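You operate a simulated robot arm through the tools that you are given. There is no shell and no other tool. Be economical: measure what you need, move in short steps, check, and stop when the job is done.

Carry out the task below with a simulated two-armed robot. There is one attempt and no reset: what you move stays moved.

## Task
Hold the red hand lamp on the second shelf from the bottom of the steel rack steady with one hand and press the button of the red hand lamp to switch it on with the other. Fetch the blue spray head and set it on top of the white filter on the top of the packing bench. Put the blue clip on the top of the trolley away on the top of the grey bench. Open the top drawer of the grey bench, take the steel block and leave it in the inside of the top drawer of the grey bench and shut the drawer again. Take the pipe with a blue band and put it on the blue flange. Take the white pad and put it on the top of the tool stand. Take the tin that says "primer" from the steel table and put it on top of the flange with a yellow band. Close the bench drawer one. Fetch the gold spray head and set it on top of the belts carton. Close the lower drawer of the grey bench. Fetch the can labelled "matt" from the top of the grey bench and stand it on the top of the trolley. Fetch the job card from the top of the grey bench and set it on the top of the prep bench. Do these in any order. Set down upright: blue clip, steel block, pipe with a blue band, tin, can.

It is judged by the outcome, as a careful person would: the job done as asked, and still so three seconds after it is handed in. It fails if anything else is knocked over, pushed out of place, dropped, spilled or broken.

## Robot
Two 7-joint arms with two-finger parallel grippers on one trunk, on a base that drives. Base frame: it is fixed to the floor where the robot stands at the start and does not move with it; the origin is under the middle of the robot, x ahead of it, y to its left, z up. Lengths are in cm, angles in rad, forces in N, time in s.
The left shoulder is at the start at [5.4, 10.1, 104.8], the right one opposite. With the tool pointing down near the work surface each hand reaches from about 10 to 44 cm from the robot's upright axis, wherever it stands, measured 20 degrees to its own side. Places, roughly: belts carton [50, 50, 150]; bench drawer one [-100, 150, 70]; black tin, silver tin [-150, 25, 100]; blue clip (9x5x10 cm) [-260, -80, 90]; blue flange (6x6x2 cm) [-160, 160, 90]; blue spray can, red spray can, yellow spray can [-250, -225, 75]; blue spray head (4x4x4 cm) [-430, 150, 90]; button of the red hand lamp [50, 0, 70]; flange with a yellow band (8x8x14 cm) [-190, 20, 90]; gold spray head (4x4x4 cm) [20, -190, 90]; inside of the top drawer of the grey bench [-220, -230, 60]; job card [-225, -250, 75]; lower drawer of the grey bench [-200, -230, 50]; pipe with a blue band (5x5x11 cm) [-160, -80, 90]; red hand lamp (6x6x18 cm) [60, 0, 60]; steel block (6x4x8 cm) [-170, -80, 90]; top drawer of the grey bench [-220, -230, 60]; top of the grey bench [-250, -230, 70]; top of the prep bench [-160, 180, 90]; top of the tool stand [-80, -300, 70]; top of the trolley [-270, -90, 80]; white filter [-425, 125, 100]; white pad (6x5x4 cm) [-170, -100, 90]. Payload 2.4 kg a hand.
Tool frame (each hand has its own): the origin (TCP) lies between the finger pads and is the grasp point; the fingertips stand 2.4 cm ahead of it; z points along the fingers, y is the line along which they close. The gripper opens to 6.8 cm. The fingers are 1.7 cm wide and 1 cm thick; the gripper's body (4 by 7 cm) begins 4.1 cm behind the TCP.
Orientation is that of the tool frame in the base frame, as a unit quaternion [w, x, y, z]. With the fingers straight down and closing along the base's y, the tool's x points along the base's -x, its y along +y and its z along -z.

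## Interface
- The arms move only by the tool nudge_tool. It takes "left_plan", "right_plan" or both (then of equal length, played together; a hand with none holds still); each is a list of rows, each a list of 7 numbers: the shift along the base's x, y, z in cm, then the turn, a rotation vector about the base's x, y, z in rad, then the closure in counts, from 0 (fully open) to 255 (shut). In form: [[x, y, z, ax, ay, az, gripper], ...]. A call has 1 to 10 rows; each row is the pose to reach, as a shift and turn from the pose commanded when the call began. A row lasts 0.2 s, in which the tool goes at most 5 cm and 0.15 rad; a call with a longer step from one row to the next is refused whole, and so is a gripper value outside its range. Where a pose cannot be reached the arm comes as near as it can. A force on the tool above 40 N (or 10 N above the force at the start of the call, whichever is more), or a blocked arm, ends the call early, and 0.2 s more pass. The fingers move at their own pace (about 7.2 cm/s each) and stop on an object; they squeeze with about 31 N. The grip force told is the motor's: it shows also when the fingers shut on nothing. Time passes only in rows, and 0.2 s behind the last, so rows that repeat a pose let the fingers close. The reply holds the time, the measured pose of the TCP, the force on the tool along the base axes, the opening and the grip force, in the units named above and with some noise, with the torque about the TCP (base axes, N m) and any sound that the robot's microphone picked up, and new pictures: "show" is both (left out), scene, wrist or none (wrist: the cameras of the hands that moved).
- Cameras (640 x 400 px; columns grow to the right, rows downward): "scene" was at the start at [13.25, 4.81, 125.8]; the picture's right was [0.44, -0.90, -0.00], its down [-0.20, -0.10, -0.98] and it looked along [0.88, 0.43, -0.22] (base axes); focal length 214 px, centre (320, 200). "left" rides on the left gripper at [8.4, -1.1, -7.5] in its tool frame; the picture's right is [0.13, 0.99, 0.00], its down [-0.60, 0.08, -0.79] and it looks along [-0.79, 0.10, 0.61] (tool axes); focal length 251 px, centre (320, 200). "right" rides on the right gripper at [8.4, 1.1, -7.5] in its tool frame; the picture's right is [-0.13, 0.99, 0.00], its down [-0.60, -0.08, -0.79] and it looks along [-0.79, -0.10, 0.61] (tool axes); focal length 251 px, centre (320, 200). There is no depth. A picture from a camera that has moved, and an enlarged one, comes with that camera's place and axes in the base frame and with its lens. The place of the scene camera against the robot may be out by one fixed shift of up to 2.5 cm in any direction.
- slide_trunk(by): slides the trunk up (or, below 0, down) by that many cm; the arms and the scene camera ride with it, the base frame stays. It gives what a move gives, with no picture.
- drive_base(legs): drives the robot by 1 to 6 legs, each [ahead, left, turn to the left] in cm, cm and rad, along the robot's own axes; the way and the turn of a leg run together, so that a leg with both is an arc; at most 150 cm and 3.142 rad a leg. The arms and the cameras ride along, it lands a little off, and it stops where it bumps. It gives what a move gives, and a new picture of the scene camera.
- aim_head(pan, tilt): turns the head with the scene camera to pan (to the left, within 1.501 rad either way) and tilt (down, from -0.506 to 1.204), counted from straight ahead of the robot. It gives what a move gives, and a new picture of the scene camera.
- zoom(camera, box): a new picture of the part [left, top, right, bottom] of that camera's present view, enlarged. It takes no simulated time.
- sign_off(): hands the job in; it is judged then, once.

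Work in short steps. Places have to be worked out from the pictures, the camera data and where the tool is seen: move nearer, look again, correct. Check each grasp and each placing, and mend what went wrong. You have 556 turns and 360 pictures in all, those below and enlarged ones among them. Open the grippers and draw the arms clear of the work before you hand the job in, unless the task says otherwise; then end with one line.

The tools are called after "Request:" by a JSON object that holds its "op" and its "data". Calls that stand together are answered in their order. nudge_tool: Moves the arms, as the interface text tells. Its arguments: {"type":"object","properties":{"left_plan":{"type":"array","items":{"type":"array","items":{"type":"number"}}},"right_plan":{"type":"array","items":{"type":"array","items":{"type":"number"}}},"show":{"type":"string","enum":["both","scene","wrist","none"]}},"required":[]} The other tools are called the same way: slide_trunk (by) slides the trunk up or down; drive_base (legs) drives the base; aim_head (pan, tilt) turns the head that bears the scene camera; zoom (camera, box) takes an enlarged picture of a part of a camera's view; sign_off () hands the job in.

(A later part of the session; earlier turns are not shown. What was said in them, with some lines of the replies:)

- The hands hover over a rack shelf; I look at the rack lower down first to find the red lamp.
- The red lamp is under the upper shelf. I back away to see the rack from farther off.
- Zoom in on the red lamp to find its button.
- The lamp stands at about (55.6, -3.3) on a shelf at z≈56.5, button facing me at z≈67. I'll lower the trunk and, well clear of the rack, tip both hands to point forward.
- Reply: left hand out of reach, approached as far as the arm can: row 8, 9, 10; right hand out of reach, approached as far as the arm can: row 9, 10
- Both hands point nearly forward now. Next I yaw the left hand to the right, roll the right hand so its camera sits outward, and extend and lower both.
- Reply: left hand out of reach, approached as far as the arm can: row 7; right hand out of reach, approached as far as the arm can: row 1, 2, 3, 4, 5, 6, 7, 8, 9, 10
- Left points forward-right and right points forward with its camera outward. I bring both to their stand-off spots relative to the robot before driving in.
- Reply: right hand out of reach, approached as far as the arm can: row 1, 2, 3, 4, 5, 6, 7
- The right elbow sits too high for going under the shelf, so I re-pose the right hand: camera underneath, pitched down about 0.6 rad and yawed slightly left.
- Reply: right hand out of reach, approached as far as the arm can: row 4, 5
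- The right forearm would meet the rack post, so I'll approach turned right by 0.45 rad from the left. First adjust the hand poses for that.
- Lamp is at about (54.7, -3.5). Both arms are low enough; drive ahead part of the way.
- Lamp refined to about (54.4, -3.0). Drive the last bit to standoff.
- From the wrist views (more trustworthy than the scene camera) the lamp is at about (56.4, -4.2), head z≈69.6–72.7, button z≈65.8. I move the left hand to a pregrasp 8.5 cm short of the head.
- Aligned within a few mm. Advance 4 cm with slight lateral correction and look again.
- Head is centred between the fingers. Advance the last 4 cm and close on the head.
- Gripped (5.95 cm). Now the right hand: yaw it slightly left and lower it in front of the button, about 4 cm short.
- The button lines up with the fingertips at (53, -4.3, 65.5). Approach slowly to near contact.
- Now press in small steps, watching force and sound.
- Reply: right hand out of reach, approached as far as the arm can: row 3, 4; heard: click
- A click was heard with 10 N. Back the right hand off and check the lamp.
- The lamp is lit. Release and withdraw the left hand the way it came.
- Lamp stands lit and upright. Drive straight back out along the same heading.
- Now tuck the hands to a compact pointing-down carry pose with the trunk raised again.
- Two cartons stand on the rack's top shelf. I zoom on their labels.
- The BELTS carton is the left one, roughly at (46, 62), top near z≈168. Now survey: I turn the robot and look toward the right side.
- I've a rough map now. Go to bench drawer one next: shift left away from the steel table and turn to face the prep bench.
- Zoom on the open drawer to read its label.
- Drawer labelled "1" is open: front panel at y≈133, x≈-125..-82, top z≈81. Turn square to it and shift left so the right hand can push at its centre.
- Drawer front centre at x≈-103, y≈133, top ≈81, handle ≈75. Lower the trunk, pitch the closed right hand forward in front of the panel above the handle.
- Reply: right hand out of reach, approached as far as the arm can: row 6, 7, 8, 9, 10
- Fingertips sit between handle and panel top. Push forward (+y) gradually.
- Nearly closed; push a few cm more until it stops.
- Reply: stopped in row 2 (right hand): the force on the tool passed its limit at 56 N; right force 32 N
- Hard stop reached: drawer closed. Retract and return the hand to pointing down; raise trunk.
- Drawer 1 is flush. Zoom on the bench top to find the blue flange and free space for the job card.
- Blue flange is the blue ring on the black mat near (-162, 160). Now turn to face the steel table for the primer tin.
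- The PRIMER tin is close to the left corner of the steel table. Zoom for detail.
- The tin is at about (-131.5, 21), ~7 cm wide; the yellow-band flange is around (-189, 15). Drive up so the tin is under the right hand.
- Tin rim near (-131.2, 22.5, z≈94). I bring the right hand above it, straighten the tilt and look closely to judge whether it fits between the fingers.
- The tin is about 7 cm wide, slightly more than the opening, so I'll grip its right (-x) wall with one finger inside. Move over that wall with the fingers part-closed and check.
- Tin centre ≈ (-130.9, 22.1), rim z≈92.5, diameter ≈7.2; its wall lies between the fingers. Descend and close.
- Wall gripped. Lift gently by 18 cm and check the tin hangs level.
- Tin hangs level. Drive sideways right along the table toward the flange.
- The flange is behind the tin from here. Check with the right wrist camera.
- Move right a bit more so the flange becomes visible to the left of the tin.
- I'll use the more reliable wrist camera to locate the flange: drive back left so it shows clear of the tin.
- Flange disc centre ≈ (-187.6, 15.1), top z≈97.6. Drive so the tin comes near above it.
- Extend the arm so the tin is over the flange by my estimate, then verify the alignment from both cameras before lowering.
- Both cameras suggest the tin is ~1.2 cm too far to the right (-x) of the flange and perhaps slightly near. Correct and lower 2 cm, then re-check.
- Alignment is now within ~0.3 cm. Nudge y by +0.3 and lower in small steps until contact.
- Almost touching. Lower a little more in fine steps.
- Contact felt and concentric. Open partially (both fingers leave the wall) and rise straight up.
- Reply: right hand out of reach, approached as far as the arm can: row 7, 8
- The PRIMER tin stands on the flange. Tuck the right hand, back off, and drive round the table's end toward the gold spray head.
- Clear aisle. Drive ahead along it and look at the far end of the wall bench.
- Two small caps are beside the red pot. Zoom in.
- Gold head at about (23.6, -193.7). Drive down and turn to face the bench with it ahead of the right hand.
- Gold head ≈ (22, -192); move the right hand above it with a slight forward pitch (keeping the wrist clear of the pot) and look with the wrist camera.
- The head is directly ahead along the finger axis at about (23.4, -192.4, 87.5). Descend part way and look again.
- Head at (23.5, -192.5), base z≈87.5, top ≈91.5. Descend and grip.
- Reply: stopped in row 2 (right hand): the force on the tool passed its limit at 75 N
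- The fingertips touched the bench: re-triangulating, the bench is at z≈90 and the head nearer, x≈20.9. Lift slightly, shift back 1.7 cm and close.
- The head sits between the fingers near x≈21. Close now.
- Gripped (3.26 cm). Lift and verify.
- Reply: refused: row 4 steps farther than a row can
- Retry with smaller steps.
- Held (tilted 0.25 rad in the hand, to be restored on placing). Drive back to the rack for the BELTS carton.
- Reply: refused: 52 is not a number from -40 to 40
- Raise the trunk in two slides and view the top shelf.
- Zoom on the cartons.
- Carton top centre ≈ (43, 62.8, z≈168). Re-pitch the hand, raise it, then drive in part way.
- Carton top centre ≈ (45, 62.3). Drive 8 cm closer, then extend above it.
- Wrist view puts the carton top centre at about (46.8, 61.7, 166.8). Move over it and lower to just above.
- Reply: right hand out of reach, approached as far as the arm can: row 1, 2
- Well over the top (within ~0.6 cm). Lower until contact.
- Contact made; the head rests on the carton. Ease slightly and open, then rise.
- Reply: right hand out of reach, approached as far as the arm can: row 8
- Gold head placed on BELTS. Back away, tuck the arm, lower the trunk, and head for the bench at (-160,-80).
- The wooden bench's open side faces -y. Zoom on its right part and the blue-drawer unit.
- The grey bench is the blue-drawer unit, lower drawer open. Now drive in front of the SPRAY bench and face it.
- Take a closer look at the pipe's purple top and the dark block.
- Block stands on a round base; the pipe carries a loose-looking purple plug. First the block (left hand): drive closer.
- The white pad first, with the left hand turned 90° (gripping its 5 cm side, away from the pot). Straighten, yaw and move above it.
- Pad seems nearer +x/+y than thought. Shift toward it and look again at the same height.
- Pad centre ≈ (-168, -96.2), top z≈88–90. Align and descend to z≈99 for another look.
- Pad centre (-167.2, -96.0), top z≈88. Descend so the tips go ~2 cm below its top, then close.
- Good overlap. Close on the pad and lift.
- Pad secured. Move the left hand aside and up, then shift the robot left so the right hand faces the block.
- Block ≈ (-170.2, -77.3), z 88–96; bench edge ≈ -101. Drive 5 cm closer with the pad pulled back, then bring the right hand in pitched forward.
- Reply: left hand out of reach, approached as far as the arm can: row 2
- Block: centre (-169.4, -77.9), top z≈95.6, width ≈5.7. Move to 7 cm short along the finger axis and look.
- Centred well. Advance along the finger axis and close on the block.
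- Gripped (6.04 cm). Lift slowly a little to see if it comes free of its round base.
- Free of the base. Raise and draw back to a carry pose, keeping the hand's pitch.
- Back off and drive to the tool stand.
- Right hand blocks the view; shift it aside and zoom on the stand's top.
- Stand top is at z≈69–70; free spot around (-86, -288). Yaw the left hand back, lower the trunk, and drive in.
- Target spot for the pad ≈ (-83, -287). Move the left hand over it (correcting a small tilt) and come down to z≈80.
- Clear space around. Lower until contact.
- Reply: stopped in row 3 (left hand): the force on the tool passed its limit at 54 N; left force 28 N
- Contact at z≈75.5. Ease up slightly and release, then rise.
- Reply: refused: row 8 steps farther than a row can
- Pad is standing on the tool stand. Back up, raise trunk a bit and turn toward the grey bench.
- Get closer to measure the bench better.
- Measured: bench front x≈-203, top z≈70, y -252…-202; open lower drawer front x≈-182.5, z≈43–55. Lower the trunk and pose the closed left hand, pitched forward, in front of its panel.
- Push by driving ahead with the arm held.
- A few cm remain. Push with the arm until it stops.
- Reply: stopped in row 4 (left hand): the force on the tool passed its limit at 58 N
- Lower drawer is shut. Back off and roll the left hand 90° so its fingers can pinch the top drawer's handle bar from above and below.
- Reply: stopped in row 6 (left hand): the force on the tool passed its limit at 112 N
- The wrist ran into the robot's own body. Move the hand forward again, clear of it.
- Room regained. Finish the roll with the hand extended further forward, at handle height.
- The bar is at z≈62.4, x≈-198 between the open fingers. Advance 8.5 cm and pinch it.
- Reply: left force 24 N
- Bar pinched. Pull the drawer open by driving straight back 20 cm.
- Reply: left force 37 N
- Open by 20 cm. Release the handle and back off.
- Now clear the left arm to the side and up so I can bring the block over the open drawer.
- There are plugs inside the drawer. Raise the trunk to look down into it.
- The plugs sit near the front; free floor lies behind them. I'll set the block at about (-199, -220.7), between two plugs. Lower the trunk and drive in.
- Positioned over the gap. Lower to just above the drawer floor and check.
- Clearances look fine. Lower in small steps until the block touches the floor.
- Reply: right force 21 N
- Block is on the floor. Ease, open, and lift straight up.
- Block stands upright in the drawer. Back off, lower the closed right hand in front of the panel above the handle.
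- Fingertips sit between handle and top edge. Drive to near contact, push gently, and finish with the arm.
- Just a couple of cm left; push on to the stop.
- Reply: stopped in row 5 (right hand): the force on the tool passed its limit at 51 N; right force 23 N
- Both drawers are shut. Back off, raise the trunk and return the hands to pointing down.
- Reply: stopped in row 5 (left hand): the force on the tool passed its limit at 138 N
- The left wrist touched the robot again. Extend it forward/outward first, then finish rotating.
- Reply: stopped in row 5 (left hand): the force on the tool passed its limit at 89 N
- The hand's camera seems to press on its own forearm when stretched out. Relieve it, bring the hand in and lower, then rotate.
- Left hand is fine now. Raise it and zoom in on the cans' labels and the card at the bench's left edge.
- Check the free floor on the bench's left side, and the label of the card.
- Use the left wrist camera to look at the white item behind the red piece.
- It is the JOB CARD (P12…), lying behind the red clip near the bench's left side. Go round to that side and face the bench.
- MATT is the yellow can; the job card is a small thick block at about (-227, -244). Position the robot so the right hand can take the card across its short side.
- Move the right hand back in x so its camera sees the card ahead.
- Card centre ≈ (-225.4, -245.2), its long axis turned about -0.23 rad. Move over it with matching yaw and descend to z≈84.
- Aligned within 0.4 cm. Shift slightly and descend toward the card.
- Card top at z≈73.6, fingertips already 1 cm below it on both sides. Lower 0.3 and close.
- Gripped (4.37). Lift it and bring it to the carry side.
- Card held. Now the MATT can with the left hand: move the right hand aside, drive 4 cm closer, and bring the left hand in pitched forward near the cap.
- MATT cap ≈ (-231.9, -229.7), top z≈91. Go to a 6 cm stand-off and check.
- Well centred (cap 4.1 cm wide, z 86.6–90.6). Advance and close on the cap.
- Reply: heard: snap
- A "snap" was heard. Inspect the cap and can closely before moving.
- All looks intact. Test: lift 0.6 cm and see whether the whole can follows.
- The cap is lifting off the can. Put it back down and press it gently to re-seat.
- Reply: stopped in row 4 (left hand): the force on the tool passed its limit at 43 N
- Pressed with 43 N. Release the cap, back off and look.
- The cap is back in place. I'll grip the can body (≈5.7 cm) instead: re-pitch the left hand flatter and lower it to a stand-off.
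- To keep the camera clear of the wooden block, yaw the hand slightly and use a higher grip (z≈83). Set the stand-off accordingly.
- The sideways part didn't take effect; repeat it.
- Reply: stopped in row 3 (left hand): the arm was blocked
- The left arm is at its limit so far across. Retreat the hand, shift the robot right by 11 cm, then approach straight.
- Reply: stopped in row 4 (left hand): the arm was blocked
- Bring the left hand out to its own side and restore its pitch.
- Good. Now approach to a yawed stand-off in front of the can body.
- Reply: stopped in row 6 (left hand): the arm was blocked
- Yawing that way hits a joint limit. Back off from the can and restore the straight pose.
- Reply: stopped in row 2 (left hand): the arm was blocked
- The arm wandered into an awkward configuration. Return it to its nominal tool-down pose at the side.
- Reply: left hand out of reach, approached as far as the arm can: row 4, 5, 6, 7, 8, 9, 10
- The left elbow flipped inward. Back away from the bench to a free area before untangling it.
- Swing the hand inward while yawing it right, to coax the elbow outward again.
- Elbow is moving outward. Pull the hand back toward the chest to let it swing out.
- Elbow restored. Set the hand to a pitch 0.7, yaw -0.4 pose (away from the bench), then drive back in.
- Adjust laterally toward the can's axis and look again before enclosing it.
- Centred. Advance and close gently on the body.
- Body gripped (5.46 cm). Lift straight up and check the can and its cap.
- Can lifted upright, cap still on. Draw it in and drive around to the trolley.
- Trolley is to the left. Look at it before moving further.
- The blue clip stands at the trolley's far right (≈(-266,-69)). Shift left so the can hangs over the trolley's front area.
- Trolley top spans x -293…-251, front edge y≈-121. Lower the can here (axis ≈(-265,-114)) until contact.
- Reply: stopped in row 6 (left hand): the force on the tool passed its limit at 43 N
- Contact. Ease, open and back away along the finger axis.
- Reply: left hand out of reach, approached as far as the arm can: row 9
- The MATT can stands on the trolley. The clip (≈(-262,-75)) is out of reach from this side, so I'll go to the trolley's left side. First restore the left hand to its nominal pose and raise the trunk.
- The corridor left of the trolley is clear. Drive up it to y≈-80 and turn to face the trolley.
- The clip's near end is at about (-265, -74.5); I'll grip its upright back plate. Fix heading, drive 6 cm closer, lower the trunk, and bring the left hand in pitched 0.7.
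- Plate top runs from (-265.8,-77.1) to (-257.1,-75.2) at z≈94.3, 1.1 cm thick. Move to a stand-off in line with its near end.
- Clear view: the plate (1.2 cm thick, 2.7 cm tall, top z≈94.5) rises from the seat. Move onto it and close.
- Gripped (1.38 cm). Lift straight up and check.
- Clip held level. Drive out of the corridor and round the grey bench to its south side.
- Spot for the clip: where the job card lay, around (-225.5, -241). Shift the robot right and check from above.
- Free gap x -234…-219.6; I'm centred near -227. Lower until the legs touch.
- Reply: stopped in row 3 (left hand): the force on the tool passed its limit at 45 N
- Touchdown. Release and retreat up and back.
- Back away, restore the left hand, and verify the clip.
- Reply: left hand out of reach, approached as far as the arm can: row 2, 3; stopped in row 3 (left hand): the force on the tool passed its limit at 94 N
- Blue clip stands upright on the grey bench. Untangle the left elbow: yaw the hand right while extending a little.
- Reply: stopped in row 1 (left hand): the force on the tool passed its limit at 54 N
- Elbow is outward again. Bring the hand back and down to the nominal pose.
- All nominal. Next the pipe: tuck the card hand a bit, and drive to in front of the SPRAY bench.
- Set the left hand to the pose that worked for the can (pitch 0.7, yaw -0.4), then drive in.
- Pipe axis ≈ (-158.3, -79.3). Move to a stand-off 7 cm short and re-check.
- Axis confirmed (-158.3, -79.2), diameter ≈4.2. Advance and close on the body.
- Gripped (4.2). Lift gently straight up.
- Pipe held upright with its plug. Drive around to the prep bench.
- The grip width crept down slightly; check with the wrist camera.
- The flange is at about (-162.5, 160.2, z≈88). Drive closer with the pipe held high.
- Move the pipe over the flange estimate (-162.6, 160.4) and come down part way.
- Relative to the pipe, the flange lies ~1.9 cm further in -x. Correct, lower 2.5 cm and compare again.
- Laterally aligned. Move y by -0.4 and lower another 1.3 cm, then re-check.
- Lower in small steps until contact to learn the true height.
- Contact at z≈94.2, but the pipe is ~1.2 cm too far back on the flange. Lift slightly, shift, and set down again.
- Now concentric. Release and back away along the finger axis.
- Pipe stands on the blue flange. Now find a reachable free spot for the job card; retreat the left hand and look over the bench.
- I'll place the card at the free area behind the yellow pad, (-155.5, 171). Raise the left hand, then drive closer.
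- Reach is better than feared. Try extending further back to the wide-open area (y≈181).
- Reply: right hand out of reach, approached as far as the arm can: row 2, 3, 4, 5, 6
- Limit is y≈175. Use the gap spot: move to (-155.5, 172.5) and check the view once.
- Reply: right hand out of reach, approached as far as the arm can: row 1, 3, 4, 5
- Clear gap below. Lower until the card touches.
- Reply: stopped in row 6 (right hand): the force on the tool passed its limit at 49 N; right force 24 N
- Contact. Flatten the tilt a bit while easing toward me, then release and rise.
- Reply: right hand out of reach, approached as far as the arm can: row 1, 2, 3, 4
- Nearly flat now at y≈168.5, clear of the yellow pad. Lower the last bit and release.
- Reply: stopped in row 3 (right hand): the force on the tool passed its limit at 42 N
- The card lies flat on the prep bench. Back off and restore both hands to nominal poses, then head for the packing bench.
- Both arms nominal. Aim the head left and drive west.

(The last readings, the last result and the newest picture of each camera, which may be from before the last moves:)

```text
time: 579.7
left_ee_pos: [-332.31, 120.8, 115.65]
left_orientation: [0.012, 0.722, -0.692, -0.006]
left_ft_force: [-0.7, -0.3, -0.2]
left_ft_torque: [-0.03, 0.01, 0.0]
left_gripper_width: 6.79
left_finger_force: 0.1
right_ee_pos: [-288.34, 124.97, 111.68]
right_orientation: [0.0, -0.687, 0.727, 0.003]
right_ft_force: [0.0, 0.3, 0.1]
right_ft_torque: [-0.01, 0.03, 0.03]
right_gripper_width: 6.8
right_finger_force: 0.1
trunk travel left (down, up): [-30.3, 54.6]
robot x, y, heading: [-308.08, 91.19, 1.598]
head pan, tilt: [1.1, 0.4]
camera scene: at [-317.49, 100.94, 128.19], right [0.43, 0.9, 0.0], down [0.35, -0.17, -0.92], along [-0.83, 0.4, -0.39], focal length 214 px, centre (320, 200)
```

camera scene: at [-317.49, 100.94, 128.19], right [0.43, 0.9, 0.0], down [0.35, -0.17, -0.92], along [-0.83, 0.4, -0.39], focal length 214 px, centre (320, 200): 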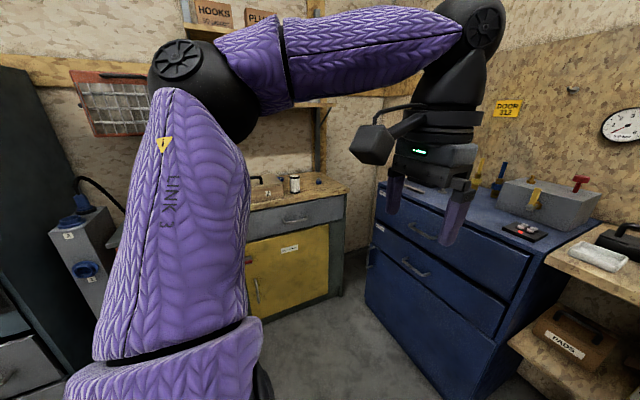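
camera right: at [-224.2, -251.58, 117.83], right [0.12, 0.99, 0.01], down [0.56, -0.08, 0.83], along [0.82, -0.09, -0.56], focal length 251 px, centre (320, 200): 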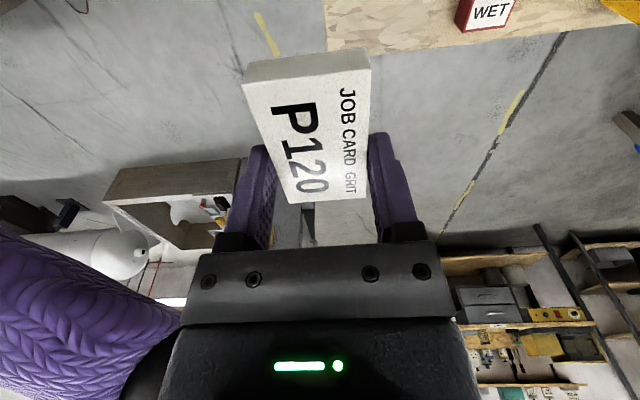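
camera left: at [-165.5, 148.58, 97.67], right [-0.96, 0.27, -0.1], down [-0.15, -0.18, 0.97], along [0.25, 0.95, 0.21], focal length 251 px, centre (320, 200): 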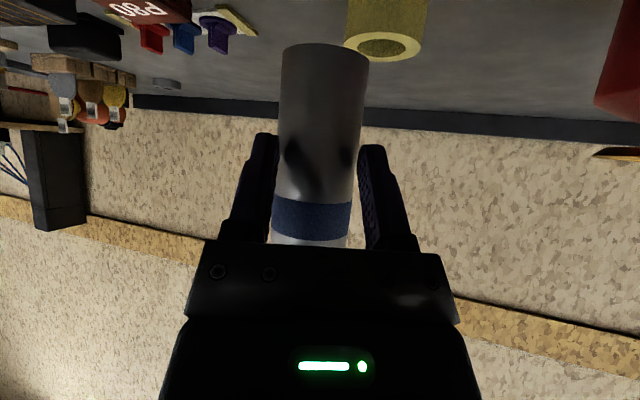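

The packing bench (wood top, yellow cupboard) with white filter is ahead-left. Turn to face it and approach.

Request:
{"op": "drive_base", "data": {"legs": [[0, 0, 1.545], [0, -37, 0], [48, 0, 0]]}}

Request:
{"op": "aim_head", "data": {"pan": -0.1, "tilt": 0.55}}

Request:
{"op": "zoom", "data": {"camera": "scene", "box": [220, 120, 420, 250]}}

```text
time: 588.4
left_ee_pos: [-387.41, 102.13, 115.71]
left_orientation: [0.012, 0.999, 0.031, 0.004]
left_ft_force: [0.0, 1.0, 0.1]
left_ft_torque: [-0.01, 0.03, -0.01]
left_gripper_width: 6.78
left_finger_force: 0.0
right_ee_pos: [-392.44, 146.07, 111.71]
right_orientation: [0.002, 1.0, -0.018, -0.002]
right_ft_force: [0.4, 0.1, 0.5]
right_ft_torque: [0.02, 0.02, -0.03]
right_gripper_width: 6.81
right_finger_force: 0.1
trunk travel left (down, up): [-30.3, 54.6]
robot x, y, heading: [-358.57, 127.07, -3.098]
head pan, tilt: [1.1, 0.4]
camera scene: at [-367.89, 118.9, 128.18], right [-0.91, 0.42, 0.0], down [0.16, 0.35, -0.92], along [-0.38, -0.84, -0.39], focal length 214 px, centre (320, 200)
```

scene: 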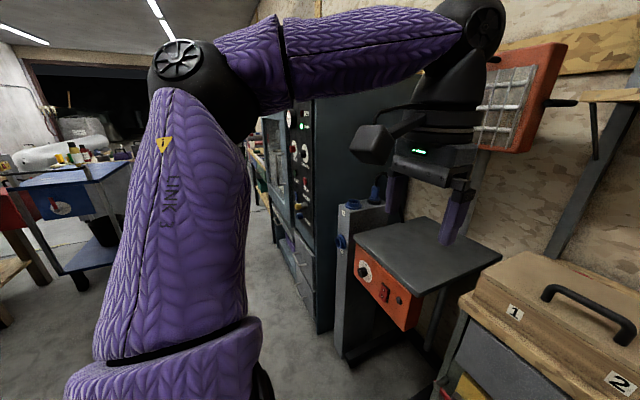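

```text
time: 589.8
left_ee_pos: [-387.26, 102.22, 115.72]
left_orientation: [0.011, 0.999, 0.031, 0.004]
left_ft_force: [0.4, -0.2, 1.4]
left_ft_torque: [-0.02, 0.02, -0.02]
left_gripper_width: 6.79
left_finger_force: 0.0
right_ee_pos: [-392.19, 146.19, 111.76]
right_orientation: [0.002, 1.0, -0.018, -0.003]
right_ft_force: [0.1, -0.3, -0.2]
right_ft_torque: [-0.04, -0.01, 0.0]
right_gripper_width: 6.81
right_finger_force: 0.1
trunk travel left (down, up): [-30.3, 54.6]
robot x, y, heading: [-358.25, 126.72, -3.102]
head pan, tilt: [-0.099, 0.55]
camera scene: at [-372.97, 127.84, 126.81], right [0.06, 1.0, 0.0], down [0.52, -0.03, -0.85], along [-0.85, 0.05, -0.52], focal length 214 px, centre (320, 200)
```

scene: 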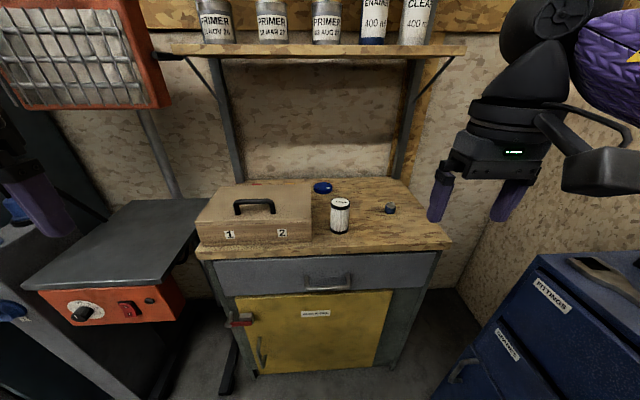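

```text
3.08 times, centred on (320, 185) of scene
camera zoom: at [-372.97, 127.84, 126.81], right [0.06, 1.0, 0.0], down [0.52, -0.03, -0.85], along [-0.85, 0.05, -0.52], focal length 660 px, centre (320, 246)
```

zoom: 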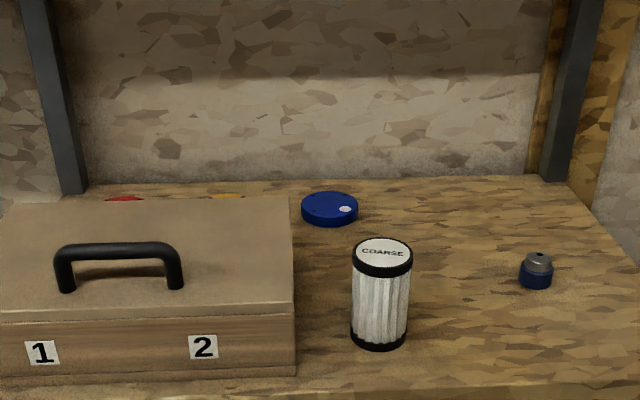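

Spray head ≈ (-425, 151), filter ≈ (-420, 134). Fix heading, drive 19 cm closer and look with the right wrist camera.

Request:
{"op": "drive_base", "data": {"legs": [[0, 0, -0.04], [19, 0, 0]]}}

Request:
{"op": "nudge_tool", "data": {"right_plan": [[-1, 1, -3, 0, 0.05, 0, 0], [-2, 2, -6, 0, 0.1, 0, 0], [-3, 3, -8, 0, 0.15, 0, 0], [-3, 3, -8, 0, 0.15, 0, 0]], "show": "wrist"}}

```text
time: 591.7
left_ee_pos: [-407.57, 103.53, 115.76]
left_orientation: [0.012, 1.0, 0.009, 0.004]
left_ft_force: [0.6, -0.5, 0.4]
left_ft_torque: [-0.01, 0.02, -0.02]
left_gripper_width: 6.82
left_finger_force: 0.0
right_ee_pos: [-410.7, 147.61, 111.69]
right_orientation: [0.003, 0.999, -0.041, -0.004]
right_ft_force: [0.1, 0.6, -0.5]
right_ft_torque: [-0.01, 0.0, -0.02]
right_gripper_width: 6.8
right_finger_force: 0.0
trunk travel left (down, up): [-30.3, 54.6]
robot x, y, heading: [-377.44, 127.01, 3.141]
head pan, tilt: [-0.099, 0.55]
camera scene: at [-392.14, 128.44, 126.81], right [0.1, 0.99, 0.0], down [0.52, -0.05, -0.85], along [-0.85, 0.09, -0.52], focal length 214 px, centre (320, 200)
```

scene: 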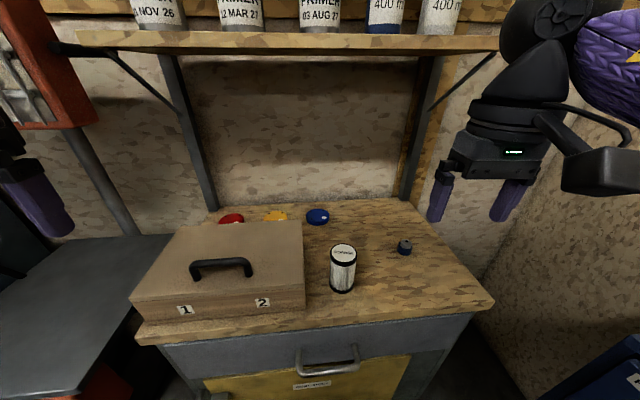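

```text
time: 592.7
left_ee_pos: [-407.57, 103.43, 115.69]
left_orientation: [0.012, 1.0, 0.009, 0.004]
left_ft_force: [0.0, -1.1, -0.5]
left_ft_torque: [0.02, 0.0, -0.02]
left_gripper_width: 6.78
left_finger_force: 0.0
right_ee_pos: [-413.58, 150.55, 103.53]
right_orientation: [0.005, 0.996, -0.04, -0.078]
right_ft_force: [0.4, 0.5, -0.2]
right_ft_torque: [-0.05, 0.0, -0.01]
right_gripper_width: 6.78
right_finger_force: 0.1
trunk travel left (down, up): [-30.3, 54.6]
robot x, y, heading: [-377.5, 126.77, 3.136]
head pan, tilt: [-0.099, 0.55]
camera right: at [-404.3, 148.84, 109.72], right [-0.21, -0.98, 0.04], down [-0.47, 0.13, 0.88], along [-0.86, 0.16, -0.48], focal length 251 px, centre (320, 200)
```

right: 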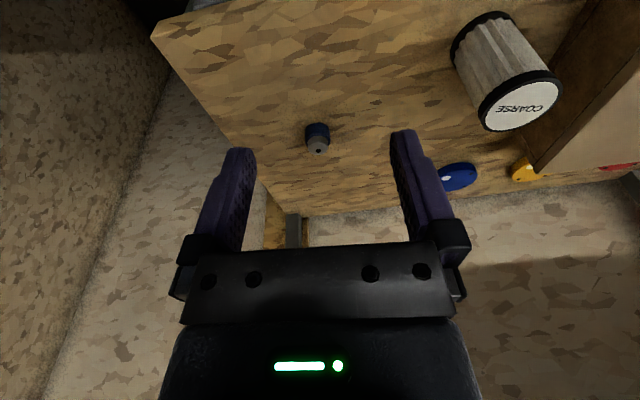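

Spray head ≈ (-427.7, 153, z≈87). Move above it with a bit more pitch and look again.

Request:
{"op": "nudge_tool", "data": {"right_plan": [[-3, 0.6, -1, 0, 0.05, 0, 0], [-6, 1.2, -2, 0, 0.1, 0, 0], [-9, 1.8, -4, 0, 0.15, 0, 0], [-11.5, 2.3, -6, 0, 0.17, 0, 0], [-11.5, 2.3, -6, 0, 0.17, 0, 0]], "show": "wrist"}}

```text
time: 593.9
left_ee_pos: [-407.45, 103.48, 115.58]
left_orientation: [0.012, 1.0, 0.009, 0.003]
left_ft_force: [0.6, 0.9, -0.5]
left_ft_torque: [-0.02, 0.0, -0.01]
left_gripper_width: 6.8
left_finger_force: 0.0
right_ee_pos: [-425.09, 152.71, 97.93]
right_orientation: [0.009, 0.986, -0.039, -0.162]
right_ft_force: [-0.4, -0.2, 0.3]
right_ft_torque: [0.0, -0.01, 0.01]
right_gripper_width: 6.79
right_finger_force: 0.1
trunk travel left (down, up): [-30.3, 54.6]
robot x, y, heading: [-377.46, 127.57, 3.144]
head pan, tilt: [-0.099, 0.55]
camera right: at [-414.9, 151.01, 102.35], right [-0.2, -0.98, 0.07], down [-0.31, 0.13, 0.94], along [-0.93, 0.16, -0.33], focal length 251 px, centre (320, 200)
```

right: 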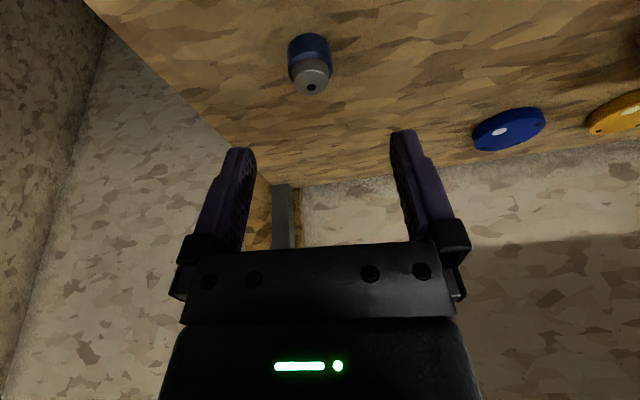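

Head at (-428.7, 153.3), base z≈85. Descend along the finger axis and close.

Request:
{"op": "nudge_tool", "data": {"right_plan": [[-1, 0.2, -3, 0, 0, 0, 0], [-2, 0.4, -6, 0, 0, 0, 0], [-2.8, 0.6, -8.6, 0, 0, 0, 0], [-3.1, 0.6, -9.5, 0, 0, 0, 0], [-3.1, 0.6, -9.5, 0, 0, 0, 120], [-3.1, 0.6, -9.5, 0, 0, 0, 255], [-3.1, 0.6, -9.5, 0, 0, 0, 255]], "show": "wrist"}}

```text
time: 595.5
left_ee_pos: [-407.51, 103.38, 115.64]
left_orientation: [0.012, 1.0, 0.01, 0.005]
left_ft_force: [-0.2, 0.1, 0.4]
left_ft_torque: [0.02, 0.0, -0.03]
left_gripper_width: 6.82
left_finger_force: 0.1
right_ee_pos: [-428.11, 153.4, 88.41]
right_orientation: [0.01, 0.986, -0.04, -0.162]
right_ft_force: [0.3, 0.8, -0.3]
right_ft_torque: [-0.03, 0.0, -0.01]
right_gripper_width: 3.23
right_finger_force: 30.5
trunk travel left (down, up): [-30.3, 54.6]
robot x, y, heading: [-377.6, 126.85, 3.137]
head pan, tilt: [-0.099, 0.55]
camera right: at [-417.99, 151.74, 92.82], right [-0.2, -0.98, 0.07], down [-0.31, 0.13, 0.94], along [-0.93, 0.16, -0.33], focal length 251 px, centre (320, 200)
```

right: 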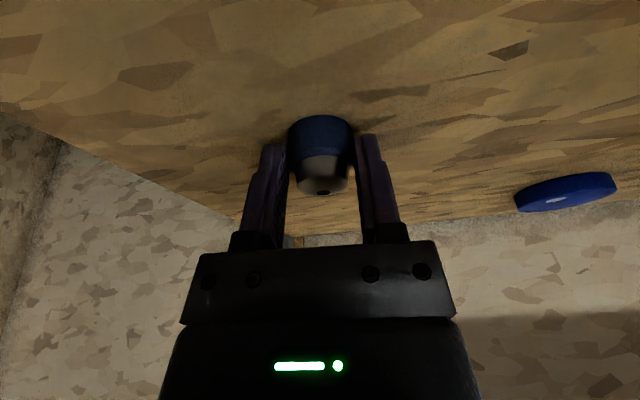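

Gripped (3.23). Lift and carry over to the filter, then compare views.

Request:
{"op": "nudge_tool", "data": {"right_plan": [[0, 0, 1, 0, 0, 0, 255], [0, 0, 5, 0, 0, 0, 255], [0.5, -1, 9.5, 0, 0, 0, 255], [1.5, -3.5, 13.5, 0, 0, 0, 255], [2.5, -7, 16, 0, 0, 0, 255], [3.5, -10.5, 16, 0, 0, 0, 255], [5, -14, 16, 0, 0, 0, 255], [6, -17, 16, 0, 0, 0, 255], [6.6, -18.1, 15, 0, 0, 0, 255], [6.6, -18.1, 13, 0, 0, 0, 255]], "show": "wrist"}}

Request:
{"op": "zoom", "data": {"camera": "scene", "box": [280, 150, 420, 310]}}

```text
time: 597.7
left_ee_pos: [-407.61, 103.49, 115.66]
left_orientation: [0.011, 1.0, 0.008, 0.004]
left_ft_force: [0.1, 0.2, 0.1]
left_ft_torque: [0.0, -0.01, 0.0]
left_gripper_width: 6.82
left_finger_force: 0.1
right_ee_pos: [-421.61, 135.34, 101.08]
right_orientation: [0.009, 0.986, -0.04, -0.162]
right_ft_force: [-0.5, 0.6, 0.2]
right_ft_torque: [0.0, -0.04, 0.01]
right_gripper_width: 3.21
right_finger_force: 31.0
trunk travel left (down, up): [-30.3, 54.6]
robot x, y, heading: [-377.72, 126.8, 3.139]
head pan, tilt: [-0.099, 0.55]
camera right: at [-411.41, 133.58, 105.65], right [-0.2, -0.98, 0.07], down [-0.31, 0.13, 0.94], along [-0.93, 0.16, -0.33], focal length 251 px, centre (320, 200)
```

right: 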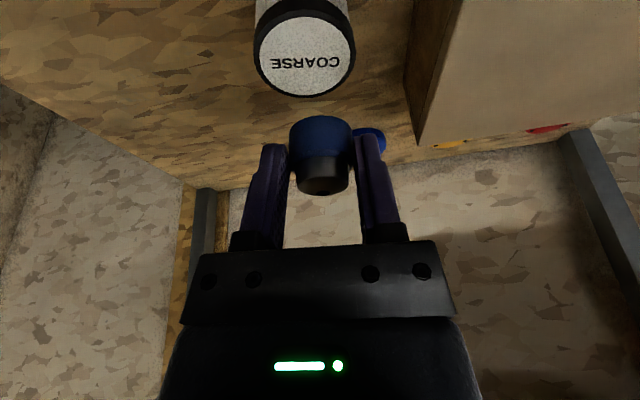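

```text
2.50 times, centred on (350, 230) of scene
camera zoom: at [-392.11, 128.45, 126.81], right [0.1, 0.99, 0.0], down [0.52, -0.05, -0.85], along [-0.85, 0.09, -0.52], focal length 536 px, centre (245, 125)
```

zoom: 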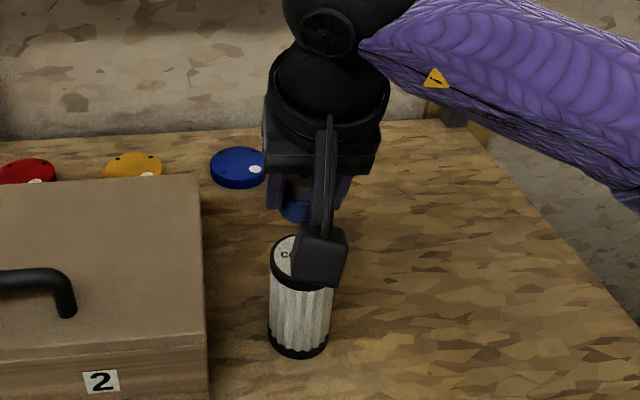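

Filter top ≈ (-420.9, 135.5, 94.2); the head needs +1.6 in x, +0.35 in y. Shift, then lower to just above.

Request:
{"op": "nudge_tool", "data": {"right_plan": [[0.8, 0.2, 0, 0, 0, 0, 255], [1.6, 0.35, -0.5, 0, 0, 0, 255], [1.6, 0.35, -2, 0, 0, 0, 255], [1.6, 0.35, -2.6, 0, 0, 0, 255]], "show": "wrist"}}

```text
time: 598.7
left_ee_pos: [-407.51, 103.41, 115.78]
left_orientation: [0.013, 1.0, 0.008, 0.004]
left_ft_force: [0.4, 0.0, 0.0]
left_ft_torque: [0.03, -0.01, 0.01]
left_gripper_width: 6.79
left_finger_force: 0.1
right_ee_pos: [-419.98, 135.6, 98.65]
right_orientation: [0.009, 0.986, -0.04, -0.162]
right_ft_force: [-0.1, 0.3, -0.3]
right_ft_torque: [0.0, 0.02, -0.01]
right_gripper_width: 3.23
right_finger_force: 31.0
trunk travel left (down, up): [-30.3, 54.6]
robot x, y, heading: [-377.57, 127.22, 3.138]
head pan, tilt: [-0.099, 0.55]
camera right: at [-409.78, 133.9, 103.14], right [-0.2, -0.98, 0.07], down [-0.31, 0.13, 0.94], along [-0.93, 0.16, -0.33], focal length 251 px, centre (320, 200)
```

right: 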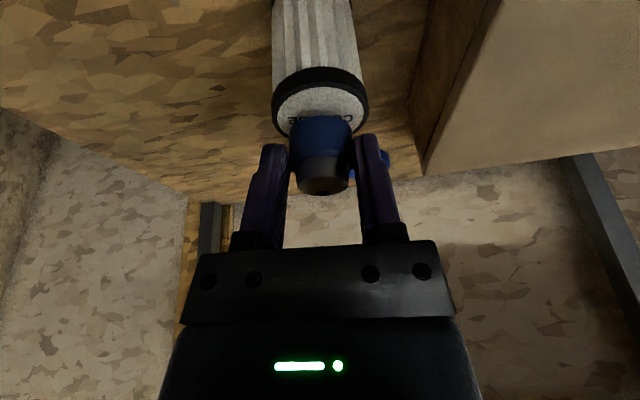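

Aligned. Lower until contact.

Request:
{"op": "nudge_tool", "data": {"right_plan": [[0, 0, -0.6, 0, 0, 0, 255], [0, 0, -1.1, 0, 0, 0, 255], [0, 0, -1.5, 0, 0, 0, 255], [0, 0, -1.8, 0, 0, 0, 255]], "show": "none"}}

```text
time: 599.7
left_ee_pos: [-407.44, 103.33, 115.83]
left_orientation: [0.012, 1.0, 0.007, 0.003]
left_ft_force: [-0.1, 0.6, -0.3]
left_ft_torque: [-0.02, -0.01, -0.01]
left_gripper_width: 6.81
left_finger_force: 0.0
right_ee_pos: [-420.07, 135.7, 96.94]
right_orientation: [0.008, 0.986, -0.04, -0.165]
right_ft_force: [0.9, 0.0, 20.4]
right_ft_torque: [0.2, 0.22, 0.08]
right_gripper_width: 3.25
right_finger_force: 30.7
trunk travel left (down, up): [-30.3, 54.6]
robot x, y, heading: [-377.35, 126.77, 3.139]
head pan, tilt: [-0.099, 0.55]
```

Contact (20 N). Ease, check once from the side view, then release.

Request:
{"op": "nudge_tool", "data": {"right_plan": [[0, 0, 0.2, 0, 0, 0, 255], [0, 0, 0.2, 0, 0, 0, 255]], "show": "wrist"}}

```text
time: 600.3
left_ee_pos: [-407.55, 103.35, 115.64]
left_orientation: [0.012, 1.0, 0.009, 0.003]
left_ft_force: [0.0, -0.7, 0.6]
left_ft_torque: [-0.01, 0.0, 0.0]
left_gripper_width: 6.82
left_finger_force: 0.1
right_ee_pos: [-419.97, 135.66, 96.86]
right_orientation: [0.008, 0.986, -0.04, -0.16]
right_ft_force: [-0.6, -0.8, 1.2]
right_ft_torque: [0.01, 0.07, -0.02]
right_gripper_width: 3.21
right_finger_force: 31.1
trunk travel left (down, up): [-30.3, 54.6]
robot x, y, heading: [-377.36, 127.12, 3.143]
head pan, tilt: [-0.099, 0.55]
camera right: at [-409.8, 134.0, 101.49], right [-0.2, -0.98, 0.07], down [-0.31, 0.13, 0.94], along [-0.93, 0.16, -0.33], focal length 251 px, centre (320, 200)
```

right: 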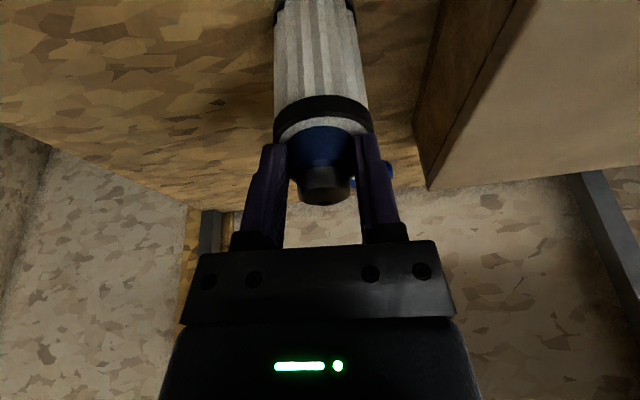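

Concentric on the filter. Release and rise.

Request:
{"op": "nudge_tool", "data": {"right_plan": [[0, 0, 0, 0, 0, 0, 200], [0, 0, 0, 0, 0, 0, 150], [0, 0, 0, 0, 0, 0, 90], [0, 0, 0, 0, 0, 0, 50], [0.3, 0, 1.5, 0, 0, 0, 50], [0.8, 0, 4, 0, 0, 0, 50], [1.5, 0, 8, 0, 0, 0, 50], [3, 2, 12, 0, 0, 0, 50], [6, 4, 14, 0, -0.1, 0, 0], [9, 7, 14, 0, -0.2, 0, 0]], "show": "none"}}

Request:
{"op": "zoom", "data": {"camera": "scene", "box": [280, 190, 420, 310]}}

```text
time: 602.5
left_ee_pos: [-407.6, 103.48, 115.77]
left_orientation: [0.013, 1.0, 0.008, 0.004]
left_ft_force: [0.0, -0.7, 0.5]
left_ft_torque: [0.0, 0.01, -0.02]
left_gripper_width: 6.82
left_finger_force: 0.1
right_ee_pos: [-411.3, 142.66, 111.02]
right_orientation: [0.006, 0.997, -0.04, -0.062]
right_ft_force: [-0.5, -0.2, 0.5]
right_ft_torque: [-0.02, 0.03, 0.02]
right_gripper_width: 6.8
right_finger_force: 0.1
trunk travel left (down, up): [-30.3, 54.6]
robot x, y, heading: [-377.84, 126.96, 3.139]
head pan, tilt: [-0.099, 0.55]
```

```text
3.33 times, centred on (350, 250) of scene
camera zoom: at [-392.09, 128.46, 126.82], right [0.1, 0.99, 0.0], down [0.52, -0.05, -0.85], along [-0.85, 0.09, -0.52], focal length 715 px, centre (220, 33)
```

zoom: 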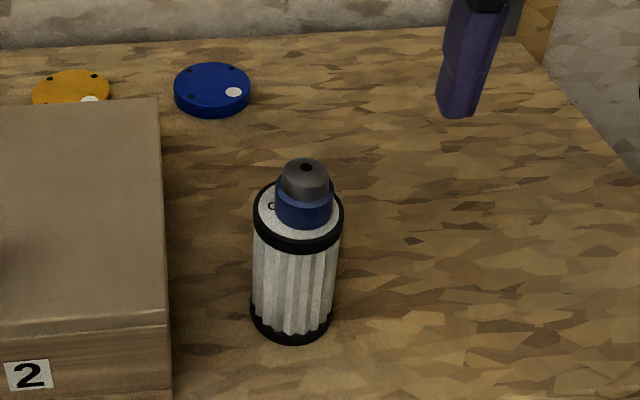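

The blue spray head sits on the filter. Back away so the arms are clear, then hand in.

Request:
{"op": "drive_base", "data": {"legs": [[-40, 0, 0]]}}

Request:
{"op": "sign_off", "data": {}}

```text
time: 605.0
left_ee_pos: [-367.05, 103.44, 115.63]
left_orientation: [0.011, 1.0, 0.008, 0.004]
left_ft_force: [-0.2, 0.4, 0.0]
left_ft_torque: [-0.01, -0.01, -0.01]
left_gripper_width: 6.79
left_finger_force: 0.1
right_ee_pos: [-370.9, 142.55, 110.92]
right_orientation: [0.005, 0.997, -0.04, -0.063]
right_ft_force: [0.6, 0.6, 0.3]
right_ft_torque: [-0.02, -0.03, 0.0]
right_gripper_width: 6.81
right_finger_force: 0.0
trunk travel left (down, up): [-30.3, 54.6]
robot x, y, heading: [-337.09, 127.08, 3.148]
head pan, tilt: [-0.099, 0.55]
camera scene: at [-351.63, 128.38, 126.82], right [0.1, 0.99, 0.0], down [0.52, -0.05, -0.85], along [-0.85, 0.09, -0.52], focal length 214 px, centre (320, 200)
```

scene: 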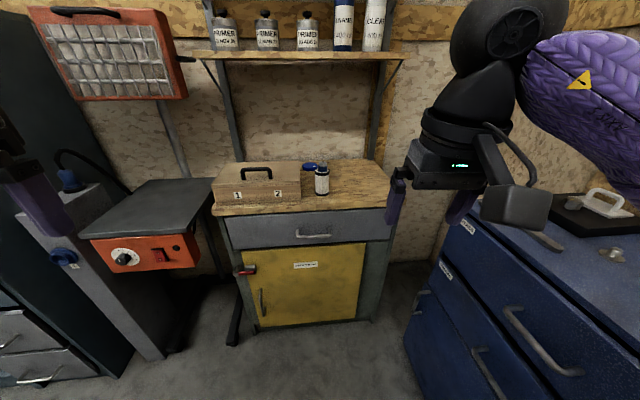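

```text
The job is handed in.
```

All twelve tasks were carried out and the job is handed in; the doubt is the MATT can, whose cap came off with a snap on my first grip, and though I pressed it back on with no click it may be loose, and the pipe was moved with its purple plug still on.
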